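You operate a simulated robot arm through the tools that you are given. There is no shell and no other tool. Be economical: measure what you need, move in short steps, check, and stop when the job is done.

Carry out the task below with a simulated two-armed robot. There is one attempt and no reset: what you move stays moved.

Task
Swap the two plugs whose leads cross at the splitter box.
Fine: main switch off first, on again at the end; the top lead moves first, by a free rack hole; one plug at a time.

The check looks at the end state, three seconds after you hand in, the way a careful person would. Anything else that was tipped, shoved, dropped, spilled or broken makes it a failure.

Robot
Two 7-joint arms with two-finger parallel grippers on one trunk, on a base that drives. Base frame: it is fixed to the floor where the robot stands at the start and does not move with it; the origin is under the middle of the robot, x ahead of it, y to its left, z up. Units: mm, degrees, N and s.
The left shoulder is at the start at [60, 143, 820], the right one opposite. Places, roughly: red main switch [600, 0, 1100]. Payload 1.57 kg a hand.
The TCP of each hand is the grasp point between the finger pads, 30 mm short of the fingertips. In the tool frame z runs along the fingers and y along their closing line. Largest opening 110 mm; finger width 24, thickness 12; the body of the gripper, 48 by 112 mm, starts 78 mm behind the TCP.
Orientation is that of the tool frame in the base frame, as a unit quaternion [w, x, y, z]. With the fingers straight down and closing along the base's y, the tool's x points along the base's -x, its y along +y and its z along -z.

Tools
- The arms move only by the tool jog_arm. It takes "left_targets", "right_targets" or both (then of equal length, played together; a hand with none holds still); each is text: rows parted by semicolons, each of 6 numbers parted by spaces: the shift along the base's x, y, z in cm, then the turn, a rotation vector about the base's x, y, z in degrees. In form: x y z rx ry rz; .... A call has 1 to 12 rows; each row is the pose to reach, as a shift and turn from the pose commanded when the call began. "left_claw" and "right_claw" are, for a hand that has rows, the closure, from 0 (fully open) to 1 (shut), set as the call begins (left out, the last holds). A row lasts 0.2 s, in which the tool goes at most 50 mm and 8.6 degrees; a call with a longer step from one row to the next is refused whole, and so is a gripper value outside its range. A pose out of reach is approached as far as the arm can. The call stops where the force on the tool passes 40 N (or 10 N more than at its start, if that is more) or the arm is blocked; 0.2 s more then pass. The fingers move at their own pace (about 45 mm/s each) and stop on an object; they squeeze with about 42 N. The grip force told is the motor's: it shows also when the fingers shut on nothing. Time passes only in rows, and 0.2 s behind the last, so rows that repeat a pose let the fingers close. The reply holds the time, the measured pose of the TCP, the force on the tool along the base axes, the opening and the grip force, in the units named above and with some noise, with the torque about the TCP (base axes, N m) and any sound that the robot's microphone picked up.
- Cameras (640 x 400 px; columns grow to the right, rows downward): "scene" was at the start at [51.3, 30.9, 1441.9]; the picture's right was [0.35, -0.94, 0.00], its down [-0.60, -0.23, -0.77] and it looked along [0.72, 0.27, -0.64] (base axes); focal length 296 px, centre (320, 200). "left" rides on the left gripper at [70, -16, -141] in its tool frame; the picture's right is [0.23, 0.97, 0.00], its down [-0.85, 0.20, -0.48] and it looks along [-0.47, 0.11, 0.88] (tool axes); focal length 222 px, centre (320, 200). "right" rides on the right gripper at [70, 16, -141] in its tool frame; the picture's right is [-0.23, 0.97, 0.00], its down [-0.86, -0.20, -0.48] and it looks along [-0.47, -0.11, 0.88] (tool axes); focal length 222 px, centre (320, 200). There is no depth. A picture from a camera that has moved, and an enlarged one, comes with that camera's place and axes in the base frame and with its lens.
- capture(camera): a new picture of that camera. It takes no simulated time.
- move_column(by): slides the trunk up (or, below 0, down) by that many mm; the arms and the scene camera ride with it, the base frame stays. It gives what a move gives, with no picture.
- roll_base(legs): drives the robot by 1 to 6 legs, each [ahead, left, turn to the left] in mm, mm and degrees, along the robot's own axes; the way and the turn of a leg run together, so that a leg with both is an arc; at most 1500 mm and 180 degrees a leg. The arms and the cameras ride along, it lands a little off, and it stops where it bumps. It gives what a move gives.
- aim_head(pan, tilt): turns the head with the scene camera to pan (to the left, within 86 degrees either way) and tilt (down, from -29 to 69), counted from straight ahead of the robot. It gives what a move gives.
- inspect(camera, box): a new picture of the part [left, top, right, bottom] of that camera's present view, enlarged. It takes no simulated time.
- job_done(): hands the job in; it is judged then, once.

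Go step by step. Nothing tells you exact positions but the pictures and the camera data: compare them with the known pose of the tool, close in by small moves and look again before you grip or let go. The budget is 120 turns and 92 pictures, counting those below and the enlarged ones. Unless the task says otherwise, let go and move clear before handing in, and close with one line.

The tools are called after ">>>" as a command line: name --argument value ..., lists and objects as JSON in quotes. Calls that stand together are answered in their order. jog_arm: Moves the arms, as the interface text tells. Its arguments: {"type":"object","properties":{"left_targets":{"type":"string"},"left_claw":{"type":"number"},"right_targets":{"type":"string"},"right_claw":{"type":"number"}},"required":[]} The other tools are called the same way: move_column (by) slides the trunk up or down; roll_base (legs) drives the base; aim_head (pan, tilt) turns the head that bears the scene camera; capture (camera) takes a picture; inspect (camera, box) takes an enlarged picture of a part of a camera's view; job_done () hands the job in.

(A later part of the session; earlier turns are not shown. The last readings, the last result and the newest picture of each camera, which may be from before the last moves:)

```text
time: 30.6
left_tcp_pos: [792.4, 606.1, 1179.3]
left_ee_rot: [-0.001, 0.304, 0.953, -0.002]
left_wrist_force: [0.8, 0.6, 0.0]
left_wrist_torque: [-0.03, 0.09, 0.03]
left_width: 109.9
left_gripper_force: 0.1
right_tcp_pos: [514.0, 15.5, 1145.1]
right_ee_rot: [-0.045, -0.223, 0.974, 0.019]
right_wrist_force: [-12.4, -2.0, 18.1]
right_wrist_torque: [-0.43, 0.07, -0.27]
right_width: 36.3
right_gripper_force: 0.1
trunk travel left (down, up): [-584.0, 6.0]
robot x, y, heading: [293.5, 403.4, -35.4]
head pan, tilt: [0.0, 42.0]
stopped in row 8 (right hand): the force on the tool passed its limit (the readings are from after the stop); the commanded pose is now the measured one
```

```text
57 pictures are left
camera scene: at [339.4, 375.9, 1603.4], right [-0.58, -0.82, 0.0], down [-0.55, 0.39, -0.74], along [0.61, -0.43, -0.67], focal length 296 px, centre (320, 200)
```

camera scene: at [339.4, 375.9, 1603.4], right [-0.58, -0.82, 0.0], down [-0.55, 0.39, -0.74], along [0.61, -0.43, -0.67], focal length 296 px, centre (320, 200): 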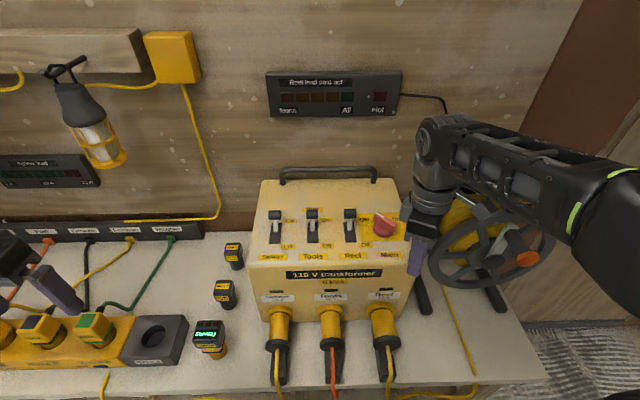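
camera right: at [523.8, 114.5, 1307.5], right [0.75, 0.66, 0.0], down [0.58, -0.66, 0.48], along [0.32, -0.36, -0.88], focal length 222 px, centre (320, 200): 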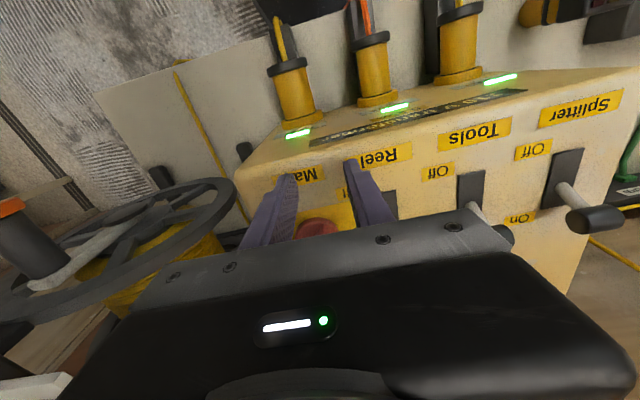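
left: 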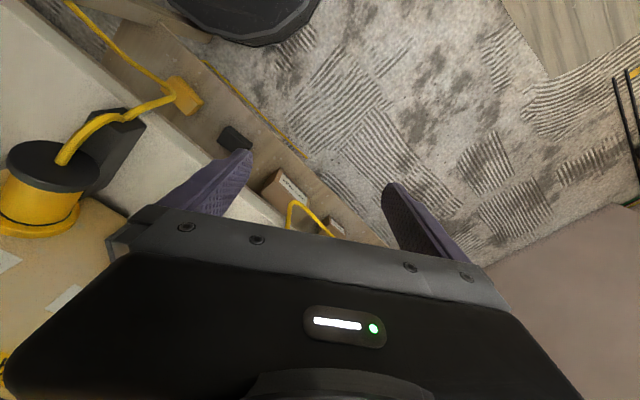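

Something was contacted on the retreat; I inspect closely.

>>> inspect --camera "scene" --box '[350, 190, 510, 290]'

>>> capture --camera "right"

```text
4.00 times, centred on (430, 240) of scene
camera zoom: at [339.4, 375.9, 1603.4], right [-0.58, -0.82, 0.0], down [-0.55, 0.39, -0.74], along [0.61, -0.43, -0.67], focal length 1182 px, centre (-120, 40)
```

zoom: 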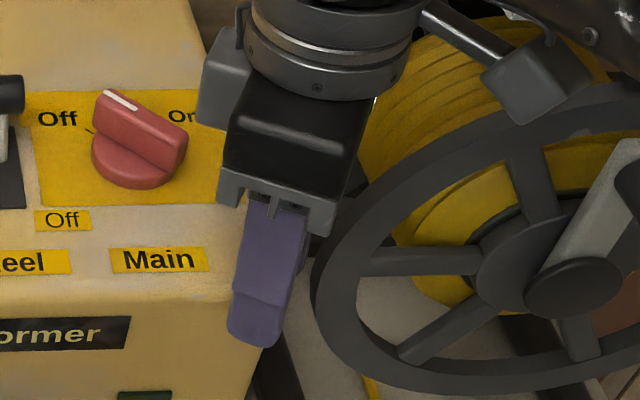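

```text
55 pictures are left
camera right: at [459.9, -2.5, 1291.4], right [-0.22, 0.98, 0.04], down [0.9, 0.19, 0.4], along [0.38, 0.12, -0.92], focal length 222 px, centre (320, 200)
```

right: 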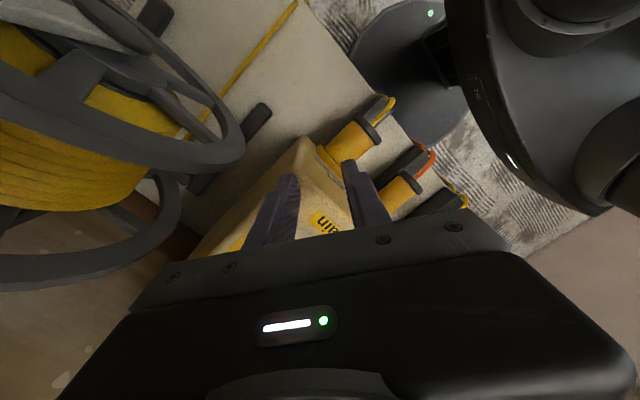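

The fingertip rests on the transformer's front right corner because the arm sagged near its limit; nothing has shifted. I lift and back off.

>>> jog_arm --right_targets "0 0 1 0 0 0; 0 0 2 0 0 0; -1 0.7 2.5 0 0 0; -3 2.2 2.5 0 0 0; -5 3.6 2.5 0 0 0"

>>> inspect --camera "scene" --box '[350, 190, 510, 290]'

```text
time: 31.8
left_tcp_pos: [789.9, 603.7, 1180.0]
left_ee_rot: [0.0, 0.304, 0.953, 0.0]
left_wrist_force: [0.1, -0.4, -0.3]
left_wrist_torque: [0.02, 0.04, -0.02]
left_width: 110.0
left_gripper_force: 0.1
right_tcp_pos: [484.2, 34.9, 1153.5]
right_ee_rot: [-0.043, -0.225, 0.973, 0.021]
right_wrist_force: [-0.8, 0.0, -0.9]
right_wrist_torque: [0.02, -0.02, 0.0]
right_width: 39.8
right_gripper_force: 0.1
right hand out of reach, approached as far as the arm can: row 2, 3, 4, 5
trunk travel left (down, up): [-584.0, 6.0]
robot x, y, heading: [289.5, 401.8, -35.1]
head pan, tilt: [0.0, 42.0]
```

```text
4.00 times, centred on (430, 240) of scene
camera zoom: at [338.2, 372.7, 1603.4], right [-0.58, -0.82, 0.0], down [-0.55, 0.39, -0.74], along [0.61, -0.43, -0.67], focal length 1182 px, centre (-120, 40)
```

zoom: 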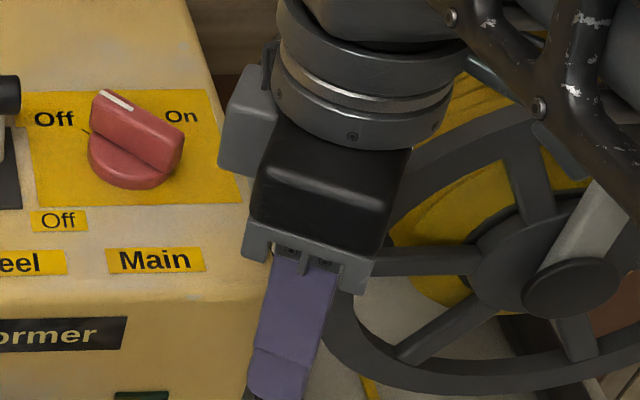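

Clear now, knob at Off. I bring the right hand home with its yaw undone, and back the base off.

>>> jog_arm --right_targets "-1.5 1 -0.5 0 0 -6; -3 2 -1 0 0 -14; -4.5 3 -1.5 0 0 -22; -4 4 -2 0 0 -30; -3.5 5 -2 0 0 -38; -3 6 -2 0 0 -46; -2.5 7 -2 0 0 -54; -2 7.6 -2 0 0 -61"

>>> roll_base --legs '[[-60, 0, 0], [0, 500, 0]]'

>>> aim_head --pan 0 --tilt 45

>>> capture --camera "scene"

```text
time: 33.6
left_tcp_pos: [790.7, 604.9, 1180.4]
left_ee_rot: [0.0, 0.304, 0.953, -0.002]
left_wrist_force: [0.3, 0.5, 0.1]
left_wrist_torque: [-0.01, -0.01, -0.04]
left_width: 110.0
left_gripper_force: 0.1
right_tcp_pos: [465.4, 111.6, 1134.0]
right_ee_rot: [-0.026, 0.302, 0.952, 0.04]
right_wrist_force: [0.6, -0.7, -0.1]
right_wrist_torque: [-0.01, 0.06, 0.01]
right_width: 39.6
right_gripper_force: 0.0
trunk travel left (down, up): [-584.0, 6.0]
robot x, y, heading: [292.9, 402.9, -35.5]
head pan, tilt: [0.0, 42.0]
```

```text
time: 37.1
left_tcp_pos: [1029.1, 1045.3, 1180.7]
left_ee_rot: [0.0, 0.305, 0.952, 0.0]
left_wrist_force: [-0.2, 0.0, 0.4]
left_wrist_torque: [-0.04, -0.02, 0.02]
left_width: 109.9
left_gripper_force: 0.1
right_tcp_pos: [703.7, 552.1, 1133.7]
right_ee_rot: [-0.026, 0.3, 0.953, 0.038]
right_wrist_force: [0.3, 0.9, -0.1]
right_wrist_torque: [0.0, -0.01, 0.01]
right_width: 39.7
right_gripper_force: 0.0
trunk travel left (down, up): [-584.0, 6.0]
robot x, y, heading: [526.7, 843.8, -35.3]
head pan, tilt: [0.0, 42.0]
```

```text
time: 37.8
left_tcp_pos: [1029.2, 1043.9, 1180.6]
left_ee_rot: [0.0, 0.305, 0.952, -0.001]
left_wrist_force: [0.0, 0.0, 1.0]
left_wrist_torque: [-0.02, 0.0, 0.01]
left_width: 109.9
left_gripper_force: 0.1
right_tcp_pos: [703.1, 552.4, 1133.5]
right_ee_rot: [-0.026, 0.3, 0.953, 0.039]
right_wrist_force: [0.5, 0.5, 0.1]
right_wrist_torque: [-0.01, -0.01, 0.0]
right_width: 39.7
right_gripper_force: 0.1
trunk travel left (down, up): [-584.0, 6.0]
robot x, y, heading: [527.3, 848.3, -35.2]
head pan, tilt: [0.0, 45.0]
```

```text
53 pictures are left
camera scene: at [574.5, 814.6, 1599.1], right [-0.58, -0.81, 0.0], down [-0.58, 0.41, -0.71], along [0.58, -0.41, -0.71], focal length 296 px, centre (320, 200)
```

scene: 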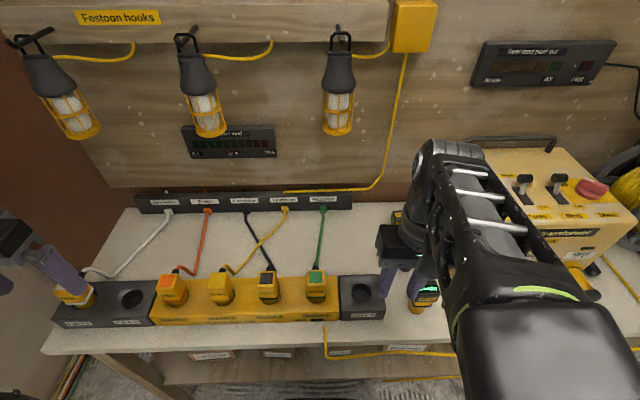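

>>> inspect --camera "scene" --box '[150, 190, 310, 290]'

>>> inspect --camera "scene" --box '[240, 240, 400, 340]'

```text
4.00 times, centred on (230, 240) of scene
camera zoom: at [574.5, 814.6, 1599.1], right [-0.58, -0.81, 0.0], down [-0.58, 0.41, -0.71], along [0.58, -0.41, -0.71], focal length 1182 px, centre (680, 40)
```

zoom: 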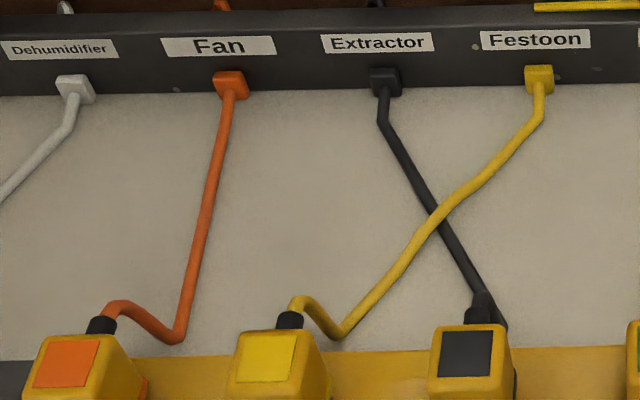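

```text
4.00 times, centred on (320, 290) of scene
camera zoom: at [574.5, 814.6, 1599.1], right [-0.58, -0.81, 0.0], down [-0.58, 0.41, -0.71], along [0.58, -0.41, -0.71], focal length 1182 px, centre (320, -160)
```

zoom: 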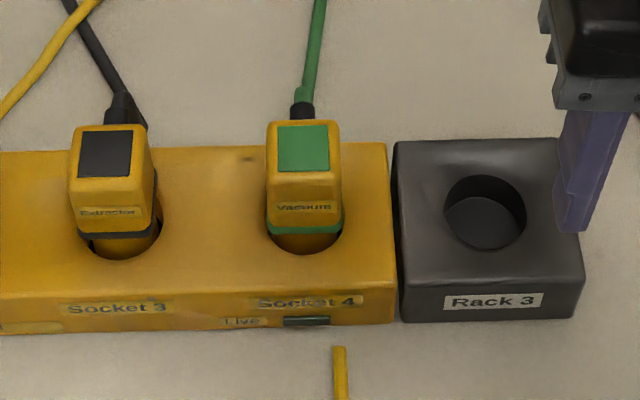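

Good overview. I'll shift the base 70 mm right so that the left arm can serve sockets 2, 3 and Rack 3 alone, and move the left hand over the yellow plug.

>>> roll_base --legs '[[0, -70, 0]]'

>>> jog_arm --left_targets "-1.5 -3 0 0 0 0; -2.5 -6 0 0 0 0; -3 -9 -1 0 0 0; -3 -12 -2 0 0 0; -2 -15 -3 0 0 0"

>>> aim_head --pan 10 --tilt 50

>>> capture --camera "scene"

>>> capture --camera "left"

```text
time: 38.8
left_tcp_pos: [988.5, 985.9, 1180.7]
left_ee_rot: [0.0, 0.305, 0.952, -0.001]
left_wrist_force: [-1.3, -0.2, 0.7]
left_wrist_torque: [0.05, -0.03, 0.01]
left_width: 109.9
left_gripper_force: 0.1
right_tcp_pos: [661.9, 494.0, 1134.0]
right_ee_rot: [-0.026, 0.302, 0.952, 0.039]
right_wrist_force: [-0.7, -0.2, -0.4]
right_wrist_torque: [0.0, -0.01, -0.02]
right_width: 39.5
right_gripper_force: 0.0
trunk travel left (down, up): [-584.0, 6.0]
robot x, y, heading: [487.6, 787.3, -35.8]
head pan, tilt: [0.0, 45.0]
```

```text
time: 40.0
left_tcp_pos: [969.0, 835.7, 1150.2]
left_ee_rot: [0.0, 0.304, 0.953, 0.0]
left_wrist_force: [1.0, -1.0, 0.3]
left_wrist_torque: [0.02, 0.0, 0.03]
left_width: 109.9
left_gripper_force: 0.1
right_tcp_pos: [664.2, 493.9, 1133.3]
right_ee_rot: [-0.026, 0.301, 0.952, 0.039]
right_wrist_force: [0.9, 0.1, 0.1]
right_wrist_torque: [0.0, 0.0, -0.02]
right_width: 39.7
right_gripper_force: 0.1
trunk travel left (down, up): [-584.0, 6.0]
robot x, y, heading: [488.9, 789.3, -35.5]
head pan, tilt: [0.0, 45.0]
```

```text
time: 40.7
left_tcp_pos: [968.1, 836.1, 1151.1]
left_ee_rot: [0.0, 0.304, 0.953, 0.0]
left_wrist_force: [-0.1, -0.8, 0.2]
left_wrist_torque: [-0.03, 0.01, 0.02]
left_width: 110.2
left_gripper_force: 0.1
right_tcp_pos: [662.9, 495.2, 1133.2]
right_ee_rot: [-0.026, 0.302, 0.952, 0.039]
right_wrist_force: [0.8, -0.8, -0.1]
right_wrist_torque: [0.0, 0.01, 0.02]
right_width: 39.4
right_gripper_force: 0.0
trunk travel left (down, up): [-584.0, 6.0]
robot x, y, heading: [491.4, 788.8, -35.6]
head pan, tilt: [10.0, 50.0]
```

```text
50 pictures are left
camera scene: at [537.6, 772.1, 1592.2], right [-0.43, -0.9, 0.0], down [-0.69, 0.33, -0.64], along [0.58, -0.28, -0.77], focal length 296 px, centre (320, 200)
```

scene: 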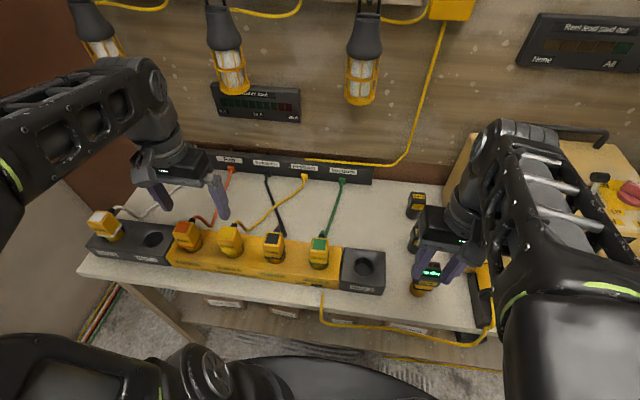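

```text
49 pictures are left
camera left: at [901.3, 864.8, 1292.0], right [0.38, 0.92, 0.0], down [0.81, -0.33, 0.48], along [0.44, -0.18, -0.88], focal length 222 px, centre (320, 200)
```

left: 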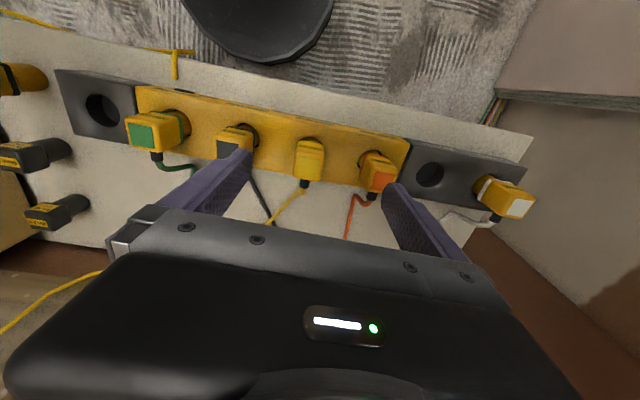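

The left wrist camera sees all plugs. I move the hand over the yellow plug and take a second view to triangulate its height.

>>> inspect --camera "left" --box '[220, 100, 420, 225]'

>>> jog_arm --left_targets "1.2 -1.2 -2 0 0 0; 2.4 -2.4 -4 0 0 0; 3.5 -3.6 -6 0 0 0; 3.5 -3.6 -6 0 0 0" --left_claw 0.3

>>> capture --camera "left"

```text
3.20 times, centred on (320, 162) of left
camera zoom: at [901.3, 864.8, 1292.0], right [0.38, 0.92, 0.0], down [0.81, -0.33, 0.48], along [0.44, -0.18, -0.88], focal length 711 px, centre (320, 320)
```

zoom: 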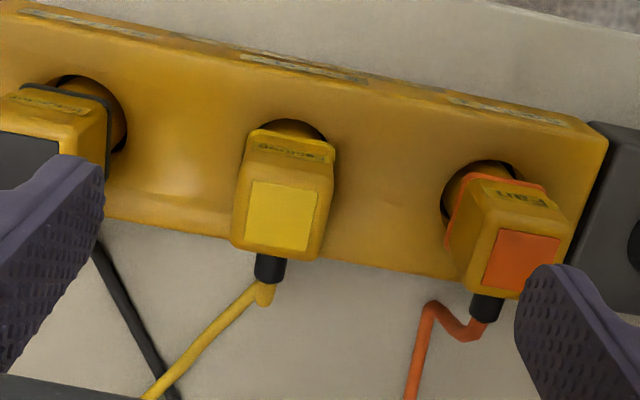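

```text
time: 41.7
left_tcp_pos: [1004.9, 802.3, 1090.6]
left_ee_rot: [0.001, 0.304, 0.953, -0.001]
left_wrist_force: [-0.3, -0.3, 0.0]
left_wrist_torque: [0.02, 0.01, -0.02]
left_width: 77.0
left_gripper_force: 0.1
right_tcp_pos: [662.0, 495.1, 1134.0]
right_ee_rot: [-0.025, 0.302, 0.952, 0.04]
right_wrist_force: [0.0, 0.1, -0.5]
right_wrist_torque: [0.0, 0.02, -0.01]
right_width: 39.5
right_gripper_force: 0.1
trunk travel left (down, up): [-584.0, 6.0]
robot x, y, heading: [490.2, 787.5, -35.3]
head pan, tilt: [10.0, 50.0]
```

```text
47 pictures are left
camera left: at [936.5, 829.5, 1231.4], right [0.38, 0.92, 0.0], down [0.81, -0.33, 0.48], along [0.44, -0.18, -0.88], focal length 222 px, centre (320, 200)
```

left: 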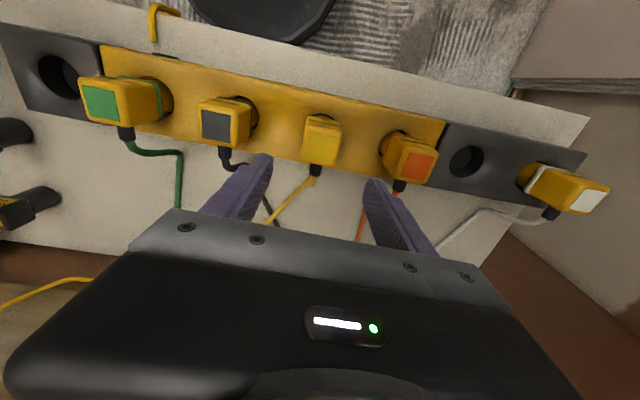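

Wrist stereo puts the yellow plug's top at about (999, 807, 995). I centre and descend until the tips are level with the top, then look.

>>> jog_arm --left_targets "-0.6 0.5 -2 0 0 0; -0.6 0.5 -4 0 0 0; -0.6 0.5 -6 0 0 0"

>>> inspect --camera "left" --box '[200, 80, 440, 230]'

>>> inspect --camera "scene" --box '[130, 180, 330, 305]'

```text
time: 42.5
left_tcp_pos: [997.7, 806.8, 1029.6]
left_ee_rot: [0.0, 0.304, 0.953, -0.001]
left_wrist_force: [0.1, 0.3, 0.5]
left_wrist_torque: [-0.02, 0.03, -0.01]
left_width: 76.7
left_gripper_force: 0.0
right_tcp_pos: [663.3, 495.1, 1133.0]
right_ee_rot: [-0.025, 0.301, 0.953, 0.039]
right_wrist_force: [-0.2, 0.2, 1.0]
right_wrist_torque: [-0.01, -0.02, 0.0]
right_width: 39.7
right_gripper_force: 0.2
trunk travel left (down, up): [-584.0, 6.0]
robot x, y, heading: [492.3, 786.2, -35.2]
head pan, tilt: [10.0, 50.0]
```

```text
2.67 times, centred on (320, 155) of left
camera zoom: at [930.8, 834.7, 1171.0], right [0.38, 0.92, 0.0], down [0.81, -0.33, 0.48], along [0.44, -0.18, -0.88], focal length 592 px, centre (320, 320)
```

zoom: 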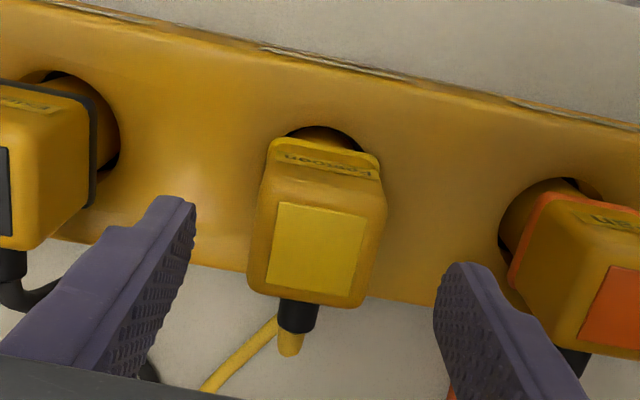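

```text
3.20 times, centred on (230, 242) of scene
camera zoom: at [537.8, 772.2, 1592.2], right [-0.43, -0.9, 0.0], down [-0.69, 0.33, -0.64], along [0.58, -0.28, -0.77], focal length 946 px, centre (608, 64)
```

zoom: 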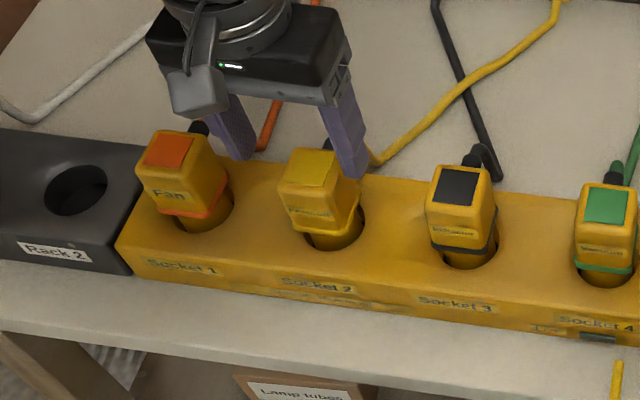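

Refined: plug top near z 972, 7 mm further ahead. I descend to straddle its body.

>>> jog_arm --left_targets "0.6 -0.4 -1.5 0 0 0; 0.6 -0.4 -3 0 0 0; 0.6 -0.4 -4.5 0 0 0; 0.6 -0.4 -6 0 0 0"

>>> inspect --camera "left" --box '[200, 80, 440, 230]'

>>> inspect --camera "scene" --box '[130, 180, 330, 305]'

```text
time: 43.5
left_tcp_pos: [1003.6, 801.7, 970.0]
left_ee_rot: [0.001, 0.304, 0.953, -0.001]
left_wrist_force: [-0.5, 0.2, -0.5]
left_wrist_torque: [-0.01, -0.01, 0.0]
left_width: 77.0
left_gripper_force: 0.1
right_tcp_pos: [663.9, 494.9, 1133.2]
right_ee_rot: [-0.026, 0.302, 0.952, 0.04]
right_wrist_force: [-0.2, -0.5, 0.1]
right_wrist_torque: [0.01, -0.02, -0.01]
right_width: 39.6
right_gripper_force: 0.1
trunk travel left (down, up): [-584.0, 6.0]
robot x, y, heading: [489.0, 787.0, -35.6]
head pan, tilt: [10.0, 50.0]
```

```text
2.67 times, centred on (320, 155) of left
camera zoom: at [936.4, 830.5, 1111.5], right [0.38, 0.92, 0.0], down [0.81, -0.33, 0.48], along [0.44, -0.18, -0.88], focal length 592 px, centre (320, 320)
```

zoom: 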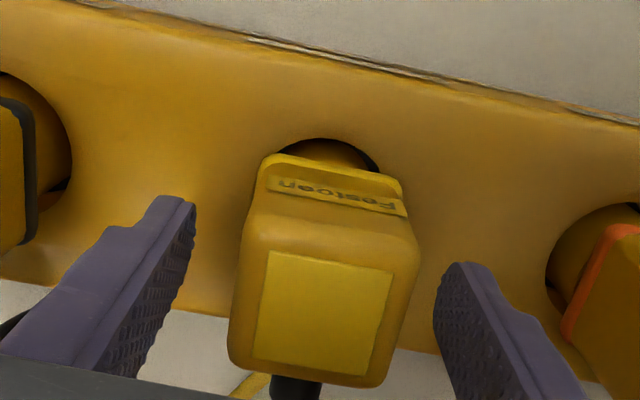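

```text
3.20 times, centred on (230, 242) of scene
camera zoom: at [537.7, 772.2, 1592.2], right [-0.43, -0.9, 0.0], down [-0.69, 0.33, -0.64], along [0.58, -0.28, -0.77], focal length 946 px, centre (608, 64)
```

zoom: 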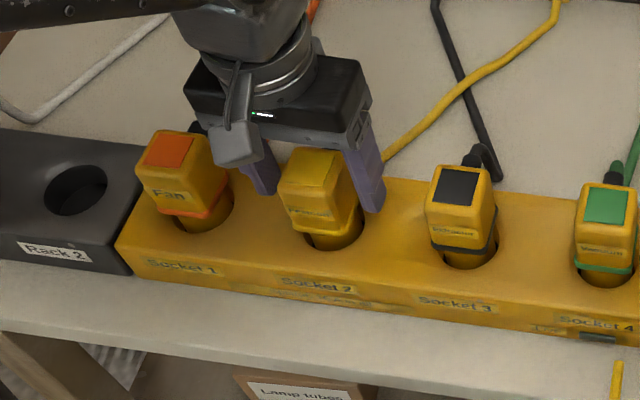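

Fingers bracket the yellow body cleanly. Closing.

>>> jog_arm --left_targets "0 0 0 0 0 0; 0 0 0 0 0 0; 0 0 0 0 0 0; 0 0 0 0 0 0; 0 0 0 0 0 0" --left_claw 1

>>> jog_arm --left_targets "0 0 1 0 0 0; 0 0 2 0 0 0; 0 0 3 0 0 0"

>>> inspect --camera "left" --box '[200, 80, 440, 230]'

>>> inspect --camera "scene" --box '[130, 180, 330, 305]'

```text
time: 44.7
left_tcp_pos: [1004.0, 802.8, 971.0]
left_ee_rot: [-0.001, 0.305, 0.952, -0.001]
left_wrist_force: [-0.5, -0.4, -0.3]
left_wrist_torque: [0.0, -0.03, -0.03]
left_width: 43.6
left_gripper_force: 42.1
right_tcp_pos: [662.8, 495.1, 1133.9]
right_ee_rot: [-0.026, 0.302, 0.952, 0.039]
right_wrist_force: [0.2, 0.2, -0.8]
right_wrist_torque: [-0.01, 0.0, -0.01]
right_width: 39.8
right_gripper_force: 0.1
trunk travel left (down, up): [-584.0, 6.0]
robot x, y, heading: [492.3, 789.1, -35.7]
head pan, tilt: [10.0, 50.0]
```

```text
time: 45.5
left_tcp_pos: [1002.5, 801.4, 1000.7]
left_ee_rot: [0.001, 0.305, 0.952, 0.0]
left_wrist_force: [-0.4, -0.4, -1.1]
left_wrist_torque: [0.01, -0.02, -0.01]
left_width: 43.6
left_gripper_force: 42.2
right_tcp_pos: [662.6, 495.6, 1134.3]
right_ee_rot: [-0.027, 0.302, 0.952, 0.039]
right_wrist_force: [-0.2, -0.5, -1.1]
right_wrist_torque: [-0.04, 0.03, 0.03]
right_width: 39.6
right_gripper_force: 0.1
trunk travel left (down, up): [-584.0, 6.0]
robot x, y, heading: [492.2, 788.3, -35.7]
head pan, tilt: [10.0, 50.0]
```

```text
2.67 times, centred on (320, 155) of left
camera zoom: at [936.3, 830.3, 1142.0], right [0.38, 0.92, 0.0], down [0.81, -0.33, 0.48], along [0.44, -0.18, -0.88], focal length 592 px, centre (320, 320)
```

zoom: 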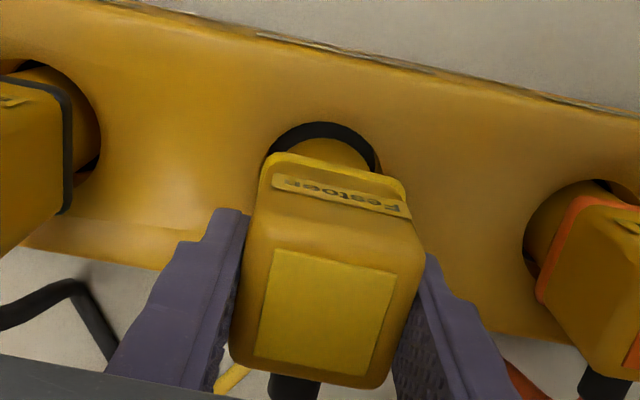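

```text
3.20 times, centred on (230, 242) of scene
camera zoom: at [537.4, 772.2, 1592.2], right [-0.43, -0.9, 0.0], down [-0.69, 0.33, -0.64], along [0.58, -0.28, -0.77], focal length 946 px, centre (608, 64)
```

zoom: 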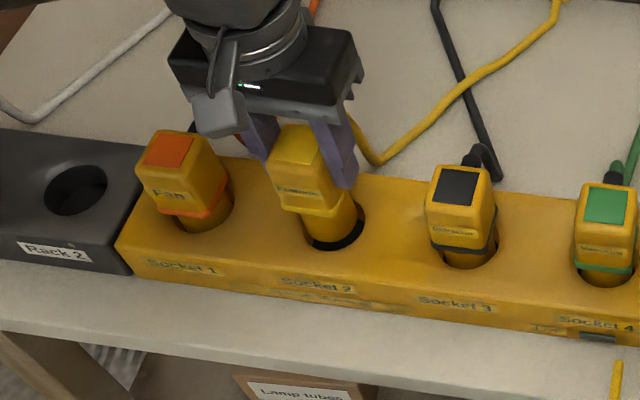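

Plug is out and upright. I lift to z≈1110 and carry it right over the row toward Rack 3.

>>> jog_arm --left_targets "0 0 3 0 0 0; 0 0 6 0 0 0; 0 0 9 0 0 0; 0 0 11 0 0 0; -2 -2.9 11 0 0 0; -4 -5.9 11 0 0 0; -6 -8.8 11 0 0 0; -8 -11.7 11 0 0 0; -10 -14.6 11 0 0 0"

>>> capture --camera "scene"

```text
time: 47.5
left_tcp_pos: [905.5, 654.1, 1109.5]
left_ee_rot: [0.0, 0.305, 0.952, 0.0]
left_wrist_force: [-0.8, 0.1, -1.0]
left_wrist_torque: [0.0, 0.02, -0.01]
left_width: 43.4
left_gripper_force: 41.9
right_tcp_pos: [663.0, 494.9, 1133.0]
right_ee_rot: [-0.026, 0.302, 0.952, 0.04]
right_wrist_force: [0.0, -0.2, -0.3]
right_wrist_torque: [0.03, -0.03, -0.02]
right_width: 39.5
right_gripper_force: 0.1
trunk travel left (down, up): [-584.0, 6.0]
robot x, y, heading: [489.1, 785.6, -35.5]
head pan, tilt: [10.0, 50.0]
```

```text
40 pictures are left
camera scene: at [537.5, 771.2, 1592.2], right [-0.43, -0.9, 0.0], down [-0.69, 0.33, -0.64], along [0.58, -0.28, -0.77], focal length 296 px, centre (320, 200)
```

scene: 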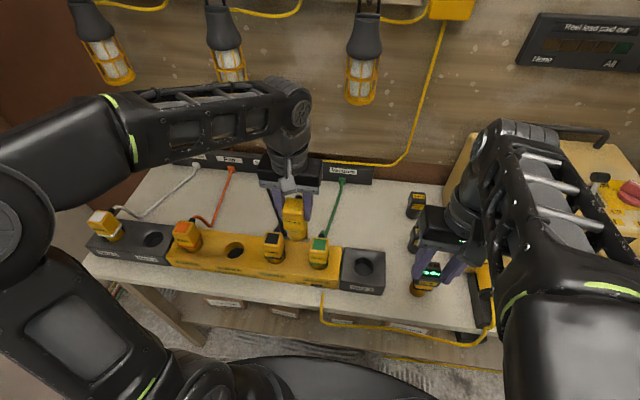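

I move the right hand aside, then continue to Rack 3 and look with the wrist camera.

>>> jog_arm --right_targets "-1.2 -1.6 0 0 0 0; -2.4 -3.3 0 0 0 0; -3.5 -4.9 0 0 0 0; -4.6 -6.5 0 0 0 0" --left_targets "-2 -2.9 0 0 0 0; -4 -5.8 0 0 0 0; -6 -8.7 0 0 0 0; -8 -11 0 0 0 0"

>>> capture --camera "left"

>>> inspect --camera "scene" --box '[240, 180, 440, 305]'

```text
time: 48.5
left_tcp_pos: [823.3, 545.5, 1109.4]
left_ee_rot: [0.0, 0.304, 0.953, -0.001]
left_wrist_force: [-0.1, 0.0, -1.4]
left_wrist_torque: [0.01, 0.01, -0.01]
left_width: 43.3
left_gripper_force: 42.0
right_tcp_pos: [616.9, 429.1, 1133.3]
right_ee_rot: [-0.026, 0.302, 0.952, 0.041]
right_wrist_force: [0.4, -0.8, 0.8]
right_wrist_torque: [0.0, 0.01, -0.01]
right_width: 39.8
right_gripper_force: 0.1
trunk travel left (down, up): [-584.0, 6.0]
robot x, y, heading: [490.7, 788.1, -35.5]
head pan, tilt: [10.0, 50.0]
```

```text
39 pictures are left
camera left: at [756.5, 572.7, 1250.6], right [0.38, 0.92, 0.0], down [0.81, -0.33, 0.48], along [0.44, -0.18, -0.88], focal length 222 px, centre (320, 200)
```

left: 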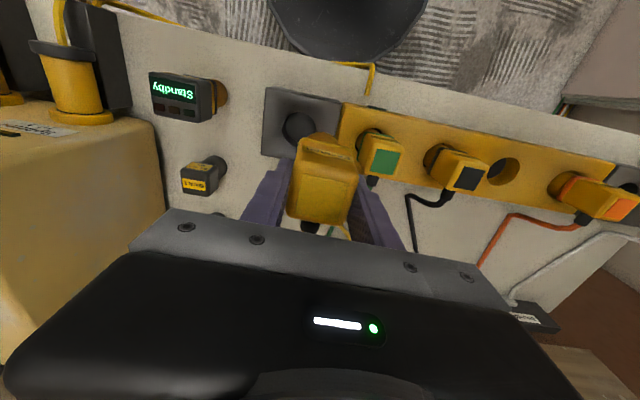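

```text
3.20 times, centred on (340, 242) of scene
camera zoom: at [537.3, 771.2, 1592.2], right [-0.43, -0.9, 0.0], down [-0.69, 0.33, -0.64], along [0.58, -0.28, -0.77], focal length 946 px, centre (256, 64)
```

zoom: 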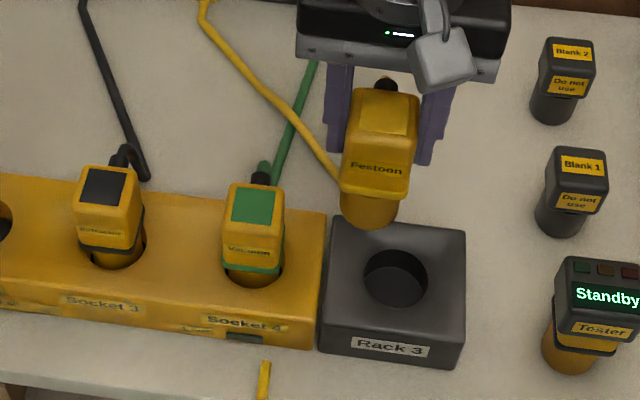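

>>> inspect --camera "left" --box '[260, 80, 340, 130]'

>>> inspect --camera "left" --box '[460, 140, 540, 190]'

```text
8.00 times, centred on (300, 105) of left
camera zoom: at [756.5, 572.7, 1250.6], right [0.38, 0.92, 0.0], down [0.81, -0.33, 0.48], along [0.44, -0.18, -0.88], focal length 1777 px, centre (480, 960)
```

zoom: 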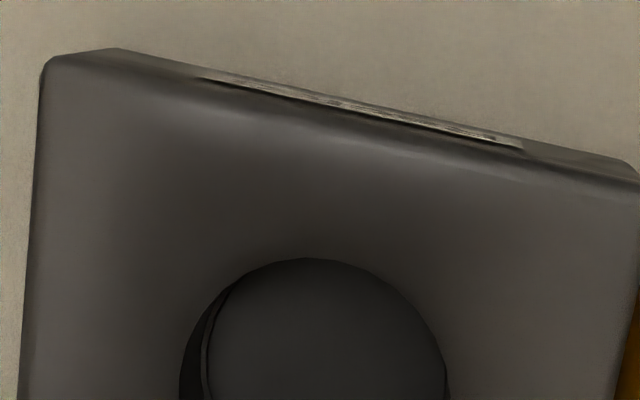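

```text
8.00 times, centred on (500, 165) of left
camera zoom: at [756.5, 572.7, 1250.6], right [0.38, 0.92, 0.0], down [0.81, -0.33, 0.48], along [0.44, -0.18, -0.88], focal length 1777 px, centre (-1120, 480)
```

zoom: 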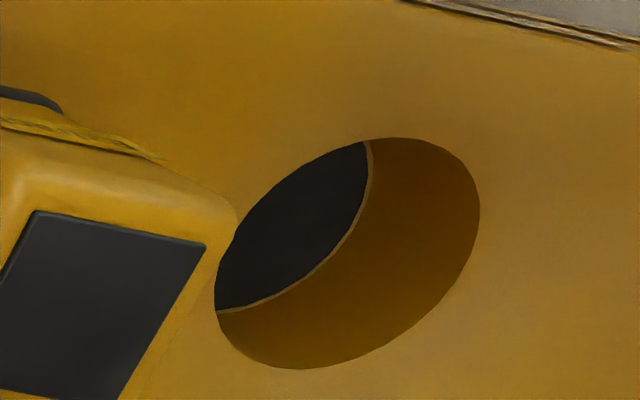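

Holes triangulate relative to the known seat of socket 2: Rack 3 is at TCP ≈ (811, 515.5). I move there and lower to 60 mm above seat.

>>> jog_arm --left_targets "-0.6 -1.5 0 0 0 0; -1.23 -3 0 0 0 0; -1.23 -3 -3 0 0 0; -1.23 -3 -6 0 0 0; -1.23 -3 -7.5 0 0 0; -1.23 -3 -7.5 0 0 0"

>>> inspect --camera "left" --box '[220, 60, 420, 185]'

>>> inspect --camera "scene" --box '[320, 220, 420, 282]'

```text
time: 49.9
left_tcp_pos: [812.3, 515.6, 1034.5]
left_ee_rot: [0.0, 0.305, 0.952, 0.0]
left_wrist_force: [-0.9, -0.1, -0.9]
left_wrist_torque: [-0.01, -0.01, 0.01]
left_width: 43.6
left_gripper_force: 42.1
right_tcp_pos: [616.5, 430.7, 1134.0]
right_ee_rot: [-0.027, 0.301, 0.952, 0.039]
right_wrist_force: [0.1, -0.7, 0.5]
right_wrist_torque: [0.01, 0.0, 0.02]
right_width: 39.7
right_gripper_force: 0.1
trunk travel left (down, up): [-584.0, 6.0]
robot x, y, heading: [492.0, 783.5, -35.7]
head pan, tilt: [10.0, 50.0]
```

```text
3.20 times, centred on (320, 122) of left
camera zoom: at [744.4, 544.3, 1175.9], right [0.38, 0.92, 0.0], down [0.81, -0.33, 0.48], along [0.44, -0.18, -0.88], focal length 711 px, centre (320, 448)
```

zoom: 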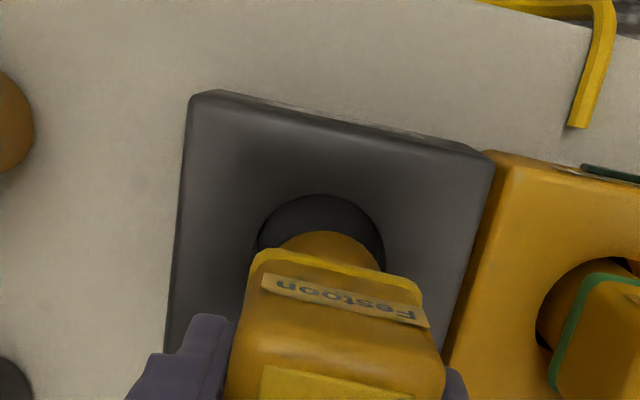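

```text
6.40 times, centred on (370, 251) of scene
camera zoom: at [537.6, 772.1, 1592.2], right [-0.43, -0.9, 0.0], down [-0.69, 0.33, -0.64], along [0.58, -0.28, -0.77], focal length 1892 px, centre (0, -126)
```

zoom: 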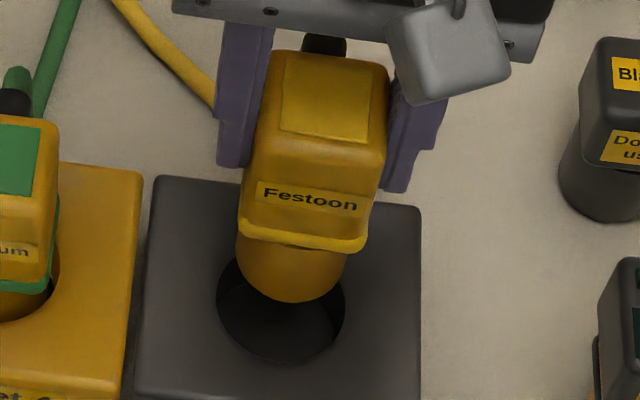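

Comparing with the view of the plug just above its own socket, the alignment matches within a millimetre. Lowering into Rack 3.

>>> jog_arm --left_targets "0 0 -1.5 0 0 0; 0 0 -3 0 0 0; 0 0 -4.5 0 0 0; 0 0 -5.6 0 0 0; 0 0 -6.3 0 0 0; 0 0 -6.3 0 0 0"

>>> inspect --camera "scene" --box '[240, 180, 440, 305]'

```text
time: 51.3
left_tcp_pos: [811.5, 516.7, 971.1]
left_ee_rot: [-0.001, 0.305, 0.952, 0.0]
left_wrist_force: [0.4, -0.1, -1.5]
left_wrist_torque: [0.0, 0.02, -0.02]
left_width: 43.2
left_gripper_force: 41.9
right_tcp_pos: [617.1, 429.8, 1132.9]
right_ee_rot: [-0.027, 0.302, 0.952, 0.04]
right_wrist_force: [-0.1, 0.8, -0.1]
right_wrist_torque: [0.01, -0.01, 0.01]
right_width: 39.6
right_gripper_force: 0.0
trunk travel left (down, up): [-584.0, 6.0]
robot x, y, heading: [491.8, 787.6, -35.6]
head pan, tilt: [10.0, 50.0]
```

```text
3.20 times, centred on (340, 242) of scene
camera zoom: at [537.6, 772.0, 1592.2], right [-0.43, -0.9, 0.0], down [-0.69, 0.33, -0.64], along [0.58, -0.28, -0.77], focal length 946 px, centre (256, 64)
```

zoom: 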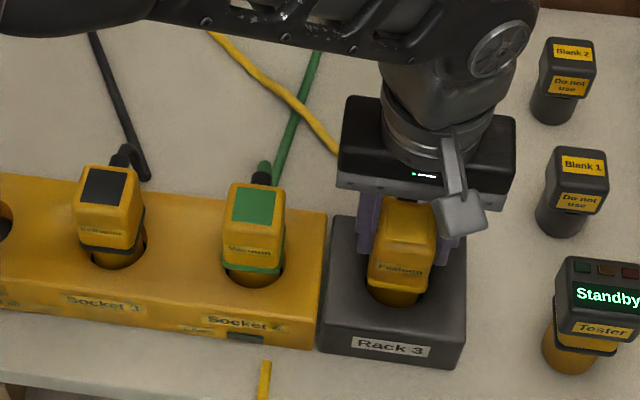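

It slid in without force. A small probe downward, then release and rise.

>>> jog_arm --left_targets "0 0 -0.15 0 0 0; 0 0 -0.3 0 0 0"

>>> jog_arm --left_targets "0 0 0 0 0 0; 0 0 0 0 0 0; 0 0 0 0 0 0; 0 0 2 0 0 0; 0 0 5 0 0 0; 0 0 8 0 0 0; 0 0 11 0 0 0" --left_claw 0.3

>>> inspect --camera "scene" --box '[240, 180, 440, 305]'

```text
time: 51.9
left_tcp_pos: [812.7, 515.8, 971.7]
left_ee_rot: [0.001, 0.304, 0.953, -0.001]
left_wrist_force: [0.9, 1.9, 11.3]
left_wrist_torque: [0.32, -0.03, -0.03]
left_width: 43.7
left_gripper_force: 41.6
right_tcp_pos: [615.9, 430.2, 1134.7]
right_ee_rot: [-0.026, 0.301, 0.952, 0.039]
right_wrist_force: [-0.5, 0.7, -0.7]
right_wrist_torque: [0.03, 0.0, 0.01]
right_width: 39.8
right_gripper_force: 0.1
trunk travel left (down, up): [-584.0, 6.0]
robot x, y, heading: [493.2, 789.4, -35.7]
head pan, tilt: [10.0, 50.0]
```

```text
time: 53.5
left_tcp_pos: [812.6, 517.6, 1080.2]
left_ee_rot: [0.0, 0.305, 0.952, -0.001]
left_wrist_force: [0.5, 0.2, 0.4]
left_wrist_torque: [0.01, -0.02, -0.02]
left_width: 77.1
left_gripper_force: 0.0
right_tcp_pos: [615.9, 431.0, 1132.2]
right_ee_rot: [-0.027, 0.3, 0.953, 0.038]
right_wrist_force: [-0.5, -0.1, 0.3]
right_wrist_torque: [-0.03, 0.01, 0.0]
right_width: 40.0
right_gripper_force: 0.2
trunk travel left (down, up): [-584.0, 6.0]
robot x, y, heading: [492.2, 787.5, -35.5]
head pan, tilt: [10.0, 50.0]
```

```text
3.20 times, centred on (340, 242) of scene
camera zoom: at [537.3, 772.3, 1592.2], right [-0.43, -0.9, 0.0], down [-0.69, 0.33, -0.64], along [0.58, -0.28, -0.77], focal length 946 px, centre (256, 64)
```

zoom: 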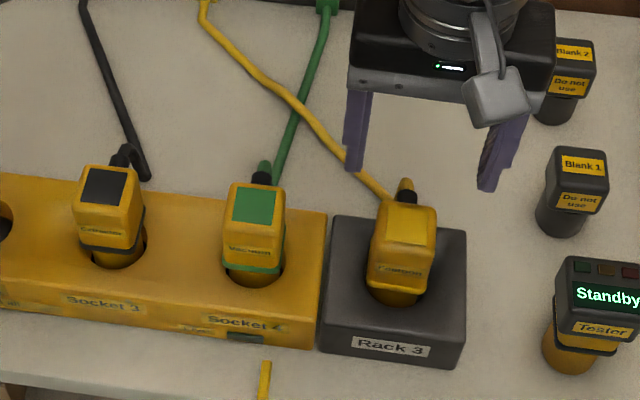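

Yellow is parked in Rack 3. Next the black Extractor plug in socket 3, near (937, 704).

>>> jog_arm --left_targets "2.5 3.7 0 0 0 0; 5 7.4 0 0 0 0; 7.5 11.2 0 0 0 0; 10 15 0 0 0 0; 12.5 18.7 0 0 0 0; 12.5 18.7 -2 0 0 0; 12.5 18.7 -4 0 0 0"

>>> inspect --camera "left" --box '[200, 80, 440, 230]'

```text
time: 55.1
left_tcp_pos: [937.4, 702.2, 1040.1]
left_ee_rot: [0.0, 0.304, 0.953, -0.002]
left_wrist_force: [-0.7, 0.3, -0.1]
left_wrist_torque: [0.02, 0.02, -0.01]
left_width: 76.8
left_gripper_force: 0.0
right_tcp_pos: [617.4, 430.5, 1132.5]
right_ee_rot: [-0.026, 0.302, 0.952, 0.039]
right_wrist_force: [-0.2, -0.1, 0.3]
right_wrist_torque: [0.02, 0.0, -0.01]
right_width: 39.8
right_gripper_force: 0.0
trunk travel left (down, up): [-584.0, 6.0]
robot x, y, heading: [492.4, 783.6, -35.7]
head pan, tilt: [10.0, 50.0]
```

```text
2.67 times, centred on (320, 155) of left
camera zoom: at [870.2, 731.4, 1180.5], right [0.38, 0.92, 0.0], down [0.81, -0.33, 0.48], along [0.44, -0.18, -0.88], focal length 592 px, centre (320, 320)
```

zoom: 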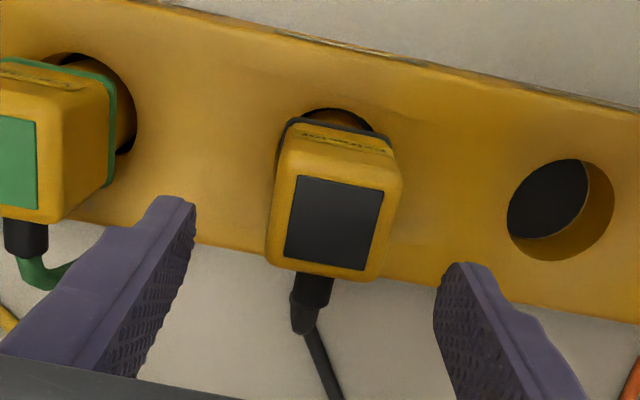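

Black plug centred at about (939.5, 705.4). I align, descend to z 970 and grip.

>>> jog_arm --left_targets "0.21 0.32 -1.5 0 0 0; 0.21 0.32 -3 0 0 0; 0.21 0.32 -4.5 0 0 0; 0.21 0.32 -6 0 0 0; 0.21 0.32 -7 0 0 0; 0.21 0.32 -7 0 0 0"

>>> inspect --camera "left" --box '[200, 80, 440, 230]'

```text
time: 56.5
left_tcp_pos: [937.9, 706.2, 969.2]
left_ee_rot: [0.0, 0.305, 0.952, 0.0]
left_wrist_force: [0.0, 0.0, 0.5]
left_wrist_torque: [-0.02, 0.02, 0.0]
left_width: 77.1
left_gripper_force: 0.1
right_tcp_pos: [618.7, 430.1, 1134.0]
right_ee_rot: [-0.026, 0.301, 0.953, 0.039]
right_wrist_force: [-0.3, -0.8, -0.9]
right_wrist_torque: [0.02, -0.02, 0.0]
right_width: 39.7
right_gripper_force: 0.0
trunk travel left (down, up): [-584.0, 6.0]
robot x, y, heading: [489.4, 786.4, -35.7]
head pan, tilt: [10.0, 50.0]
```

```text
2.67 times, centred on (320, 155) of left
camera zoom: at [871.9, 734.7, 1110.0], right [0.38, 0.92, 0.0], down [0.81, -0.33, 0.48], along [0.44, -0.18, -0.88], focal length 592 px, centre (320, 320)
```

zoom: 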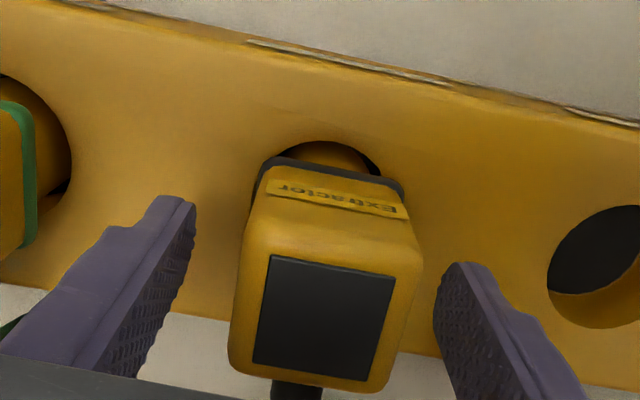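

View matches the yellow grip exactly. Gripping and lifting the black plug.

>>> jog_arm --left_targets "0 0 0 0 0 0; 0 0 0 0 0 0; 0 0 0 0 0 0; 0 0 0 0 0 0; 0 0 0 0 0 0; 0 0 1.5 0 0 0; 0 0 3 0 0 0; 0 0 6 0 0 0; 0 0 9 0 0 0; 0 0 11 0 0 0" --left_claw 1

>>> jog_arm --left_targets "1.63 2.4 0 0 0 0; 3.26 4.79 0 0 0 0; 4.9 7.2 0 0 0 0; 6.52 9.58 0 0 0 0; 6.52 9.58 -2.5 0 0 0; 6.52 9.58 -5 0 0 0; 6.52 9.58 -5 0 0 0"

>>> inspect --camera "left" --box '[220, 60, 420, 185]'

>>> inspect --camera "scene" --box '[170, 170, 330, 270]'

```text
time: 58.7
left_tcp_pos: [938.4, 707.3, 1079.1]
left_ee_rot: [0.0, 0.306, 0.952, 0.0]
left_wrist_force: [0.6, -0.4, -1.5]
left_wrist_torque: [0.01, 0.03, -0.03]
left_width: 43.6
left_gripper_force: 41.8
right_tcp_pos: [616.1, 429.6, 1134.0]
right_ee_rot: [-0.026, 0.301, 0.952, 0.04]
right_wrist_force: [0.5, -0.1, 0.5]
right_wrist_torque: [0.03, 0.0, 0.0]
right_width: 39.6
right_gripper_force: 0.0
trunk travel left (down, up): [-584.0, 6.0]
robot x, y, heading: [491.6, 785.6, -35.6]
head pan, tilt: [10.0, 50.0]
```

```text
time: 60.3
left_tcp_pos: [1004.5, 802.0, 1029.4]
left_ee_rot: [0.0, 0.304, 0.953, 0.0]
left_wrist_force: [-0.4, 0.3, -1.2]
left_wrist_torque: [0.02, 0.0, -0.02]
left_width: 43.4
left_gripper_force: 42.2
right_tcp_pos: [617.1, 429.6, 1133.6]
right_ee_rot: [-0.026, 0.301, 0.953, 0.039]
right_wrist_force: [0.4, 0.6, 0.2]
right_wrist_torque: [-0.02, 0.0, 0.01]
right_width: 39.6
right_gripper_force: 0.1
trunk travel left (down, up): [-584.0, 6.0]
robot x, y, heading: [494.1, 786.2, -35.3]
head pan, tilt: [10.0, 50.0]
```

```text
3.20 times, centred on (320, 122) of left
camera zoom: at [936.8, 830.3, 1170.9], right [0.38, 0.92, 0.0], down [0.81, -0.33, 0.48], along [0.44, -0.18, -0.88], focal length 711 px, centre (320, 448)
```

zoom: 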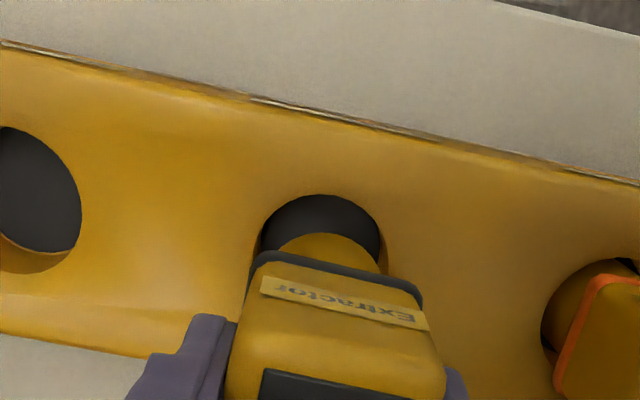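

```text
4.00 times, centred on (250, 220) of scene
camera zoom: at [537.5, 772.1, 1592.2], right [-0.43, -0.9, 0.0], down [-0.69, 0.33, -0.64], along [0.58, -0.28, -0.77], focal length 1182 px, centre (600, 120)
```

zoom: 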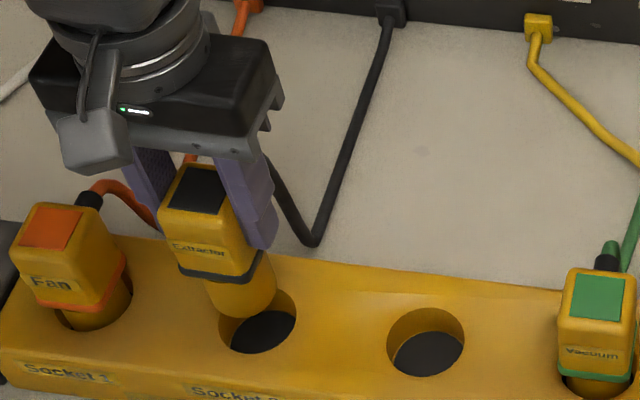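

Aligned over socket 2 as before. Lowering.

>>> jog_arm --left_targets "0 0 -1.5 0 0 0; 0 0 -3 0 0 0; 0 0 -4.5 0 0 0; 0 0 -5.4 0 0 0; 0 0 -6 0 0 0; 0 0 -6.2 0 0 0"

>>> inspect --camera "scene" --box '[170, 170, 330, 270]'

```text
time: 61.7
left_tcp_pos: [1003.7, 803.4, 969.6]
left_ee_rot: [0.002, 0.305, 0.953, 0.0]
left_wrist_force: [-1.3, 2.6, 20.1]
left_wrist_torque: [0.38, 0.42, -0.04]
left_width: 43.4
left_gripper_force: 42.1
right_tcp_pos: [614.8, 429.4, 1135.0]
right_ee_rot: [-0.025, 0.301, 0.952, 0.04]
right_wrist_force: [-0.3, -0.4, -0.2]
right_wrist_torque: [0.03, 0.01, -0.01]
right_width: 39.5
right_gripper_force: 0.0
trunk travel left (down, up): [-584.0, 6.0]
robot x, y, heading: [493.4, 788.3, -35.3]
head pan, tilt: [10.0, 50.0]
```

```text
4.00 times, centred on (250, 220) of scene
camera zoom: at [535.8, 772.4, 1592.7], right [-0.43, -0.9, 0.0], down [-0.69, 0.33, -0.64], along [0.58, -0.28, -0.77], focal length 1182 px, centre (600, 120)
```

zoom: 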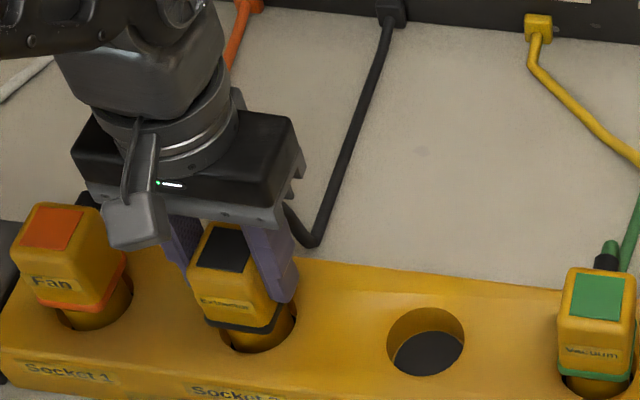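

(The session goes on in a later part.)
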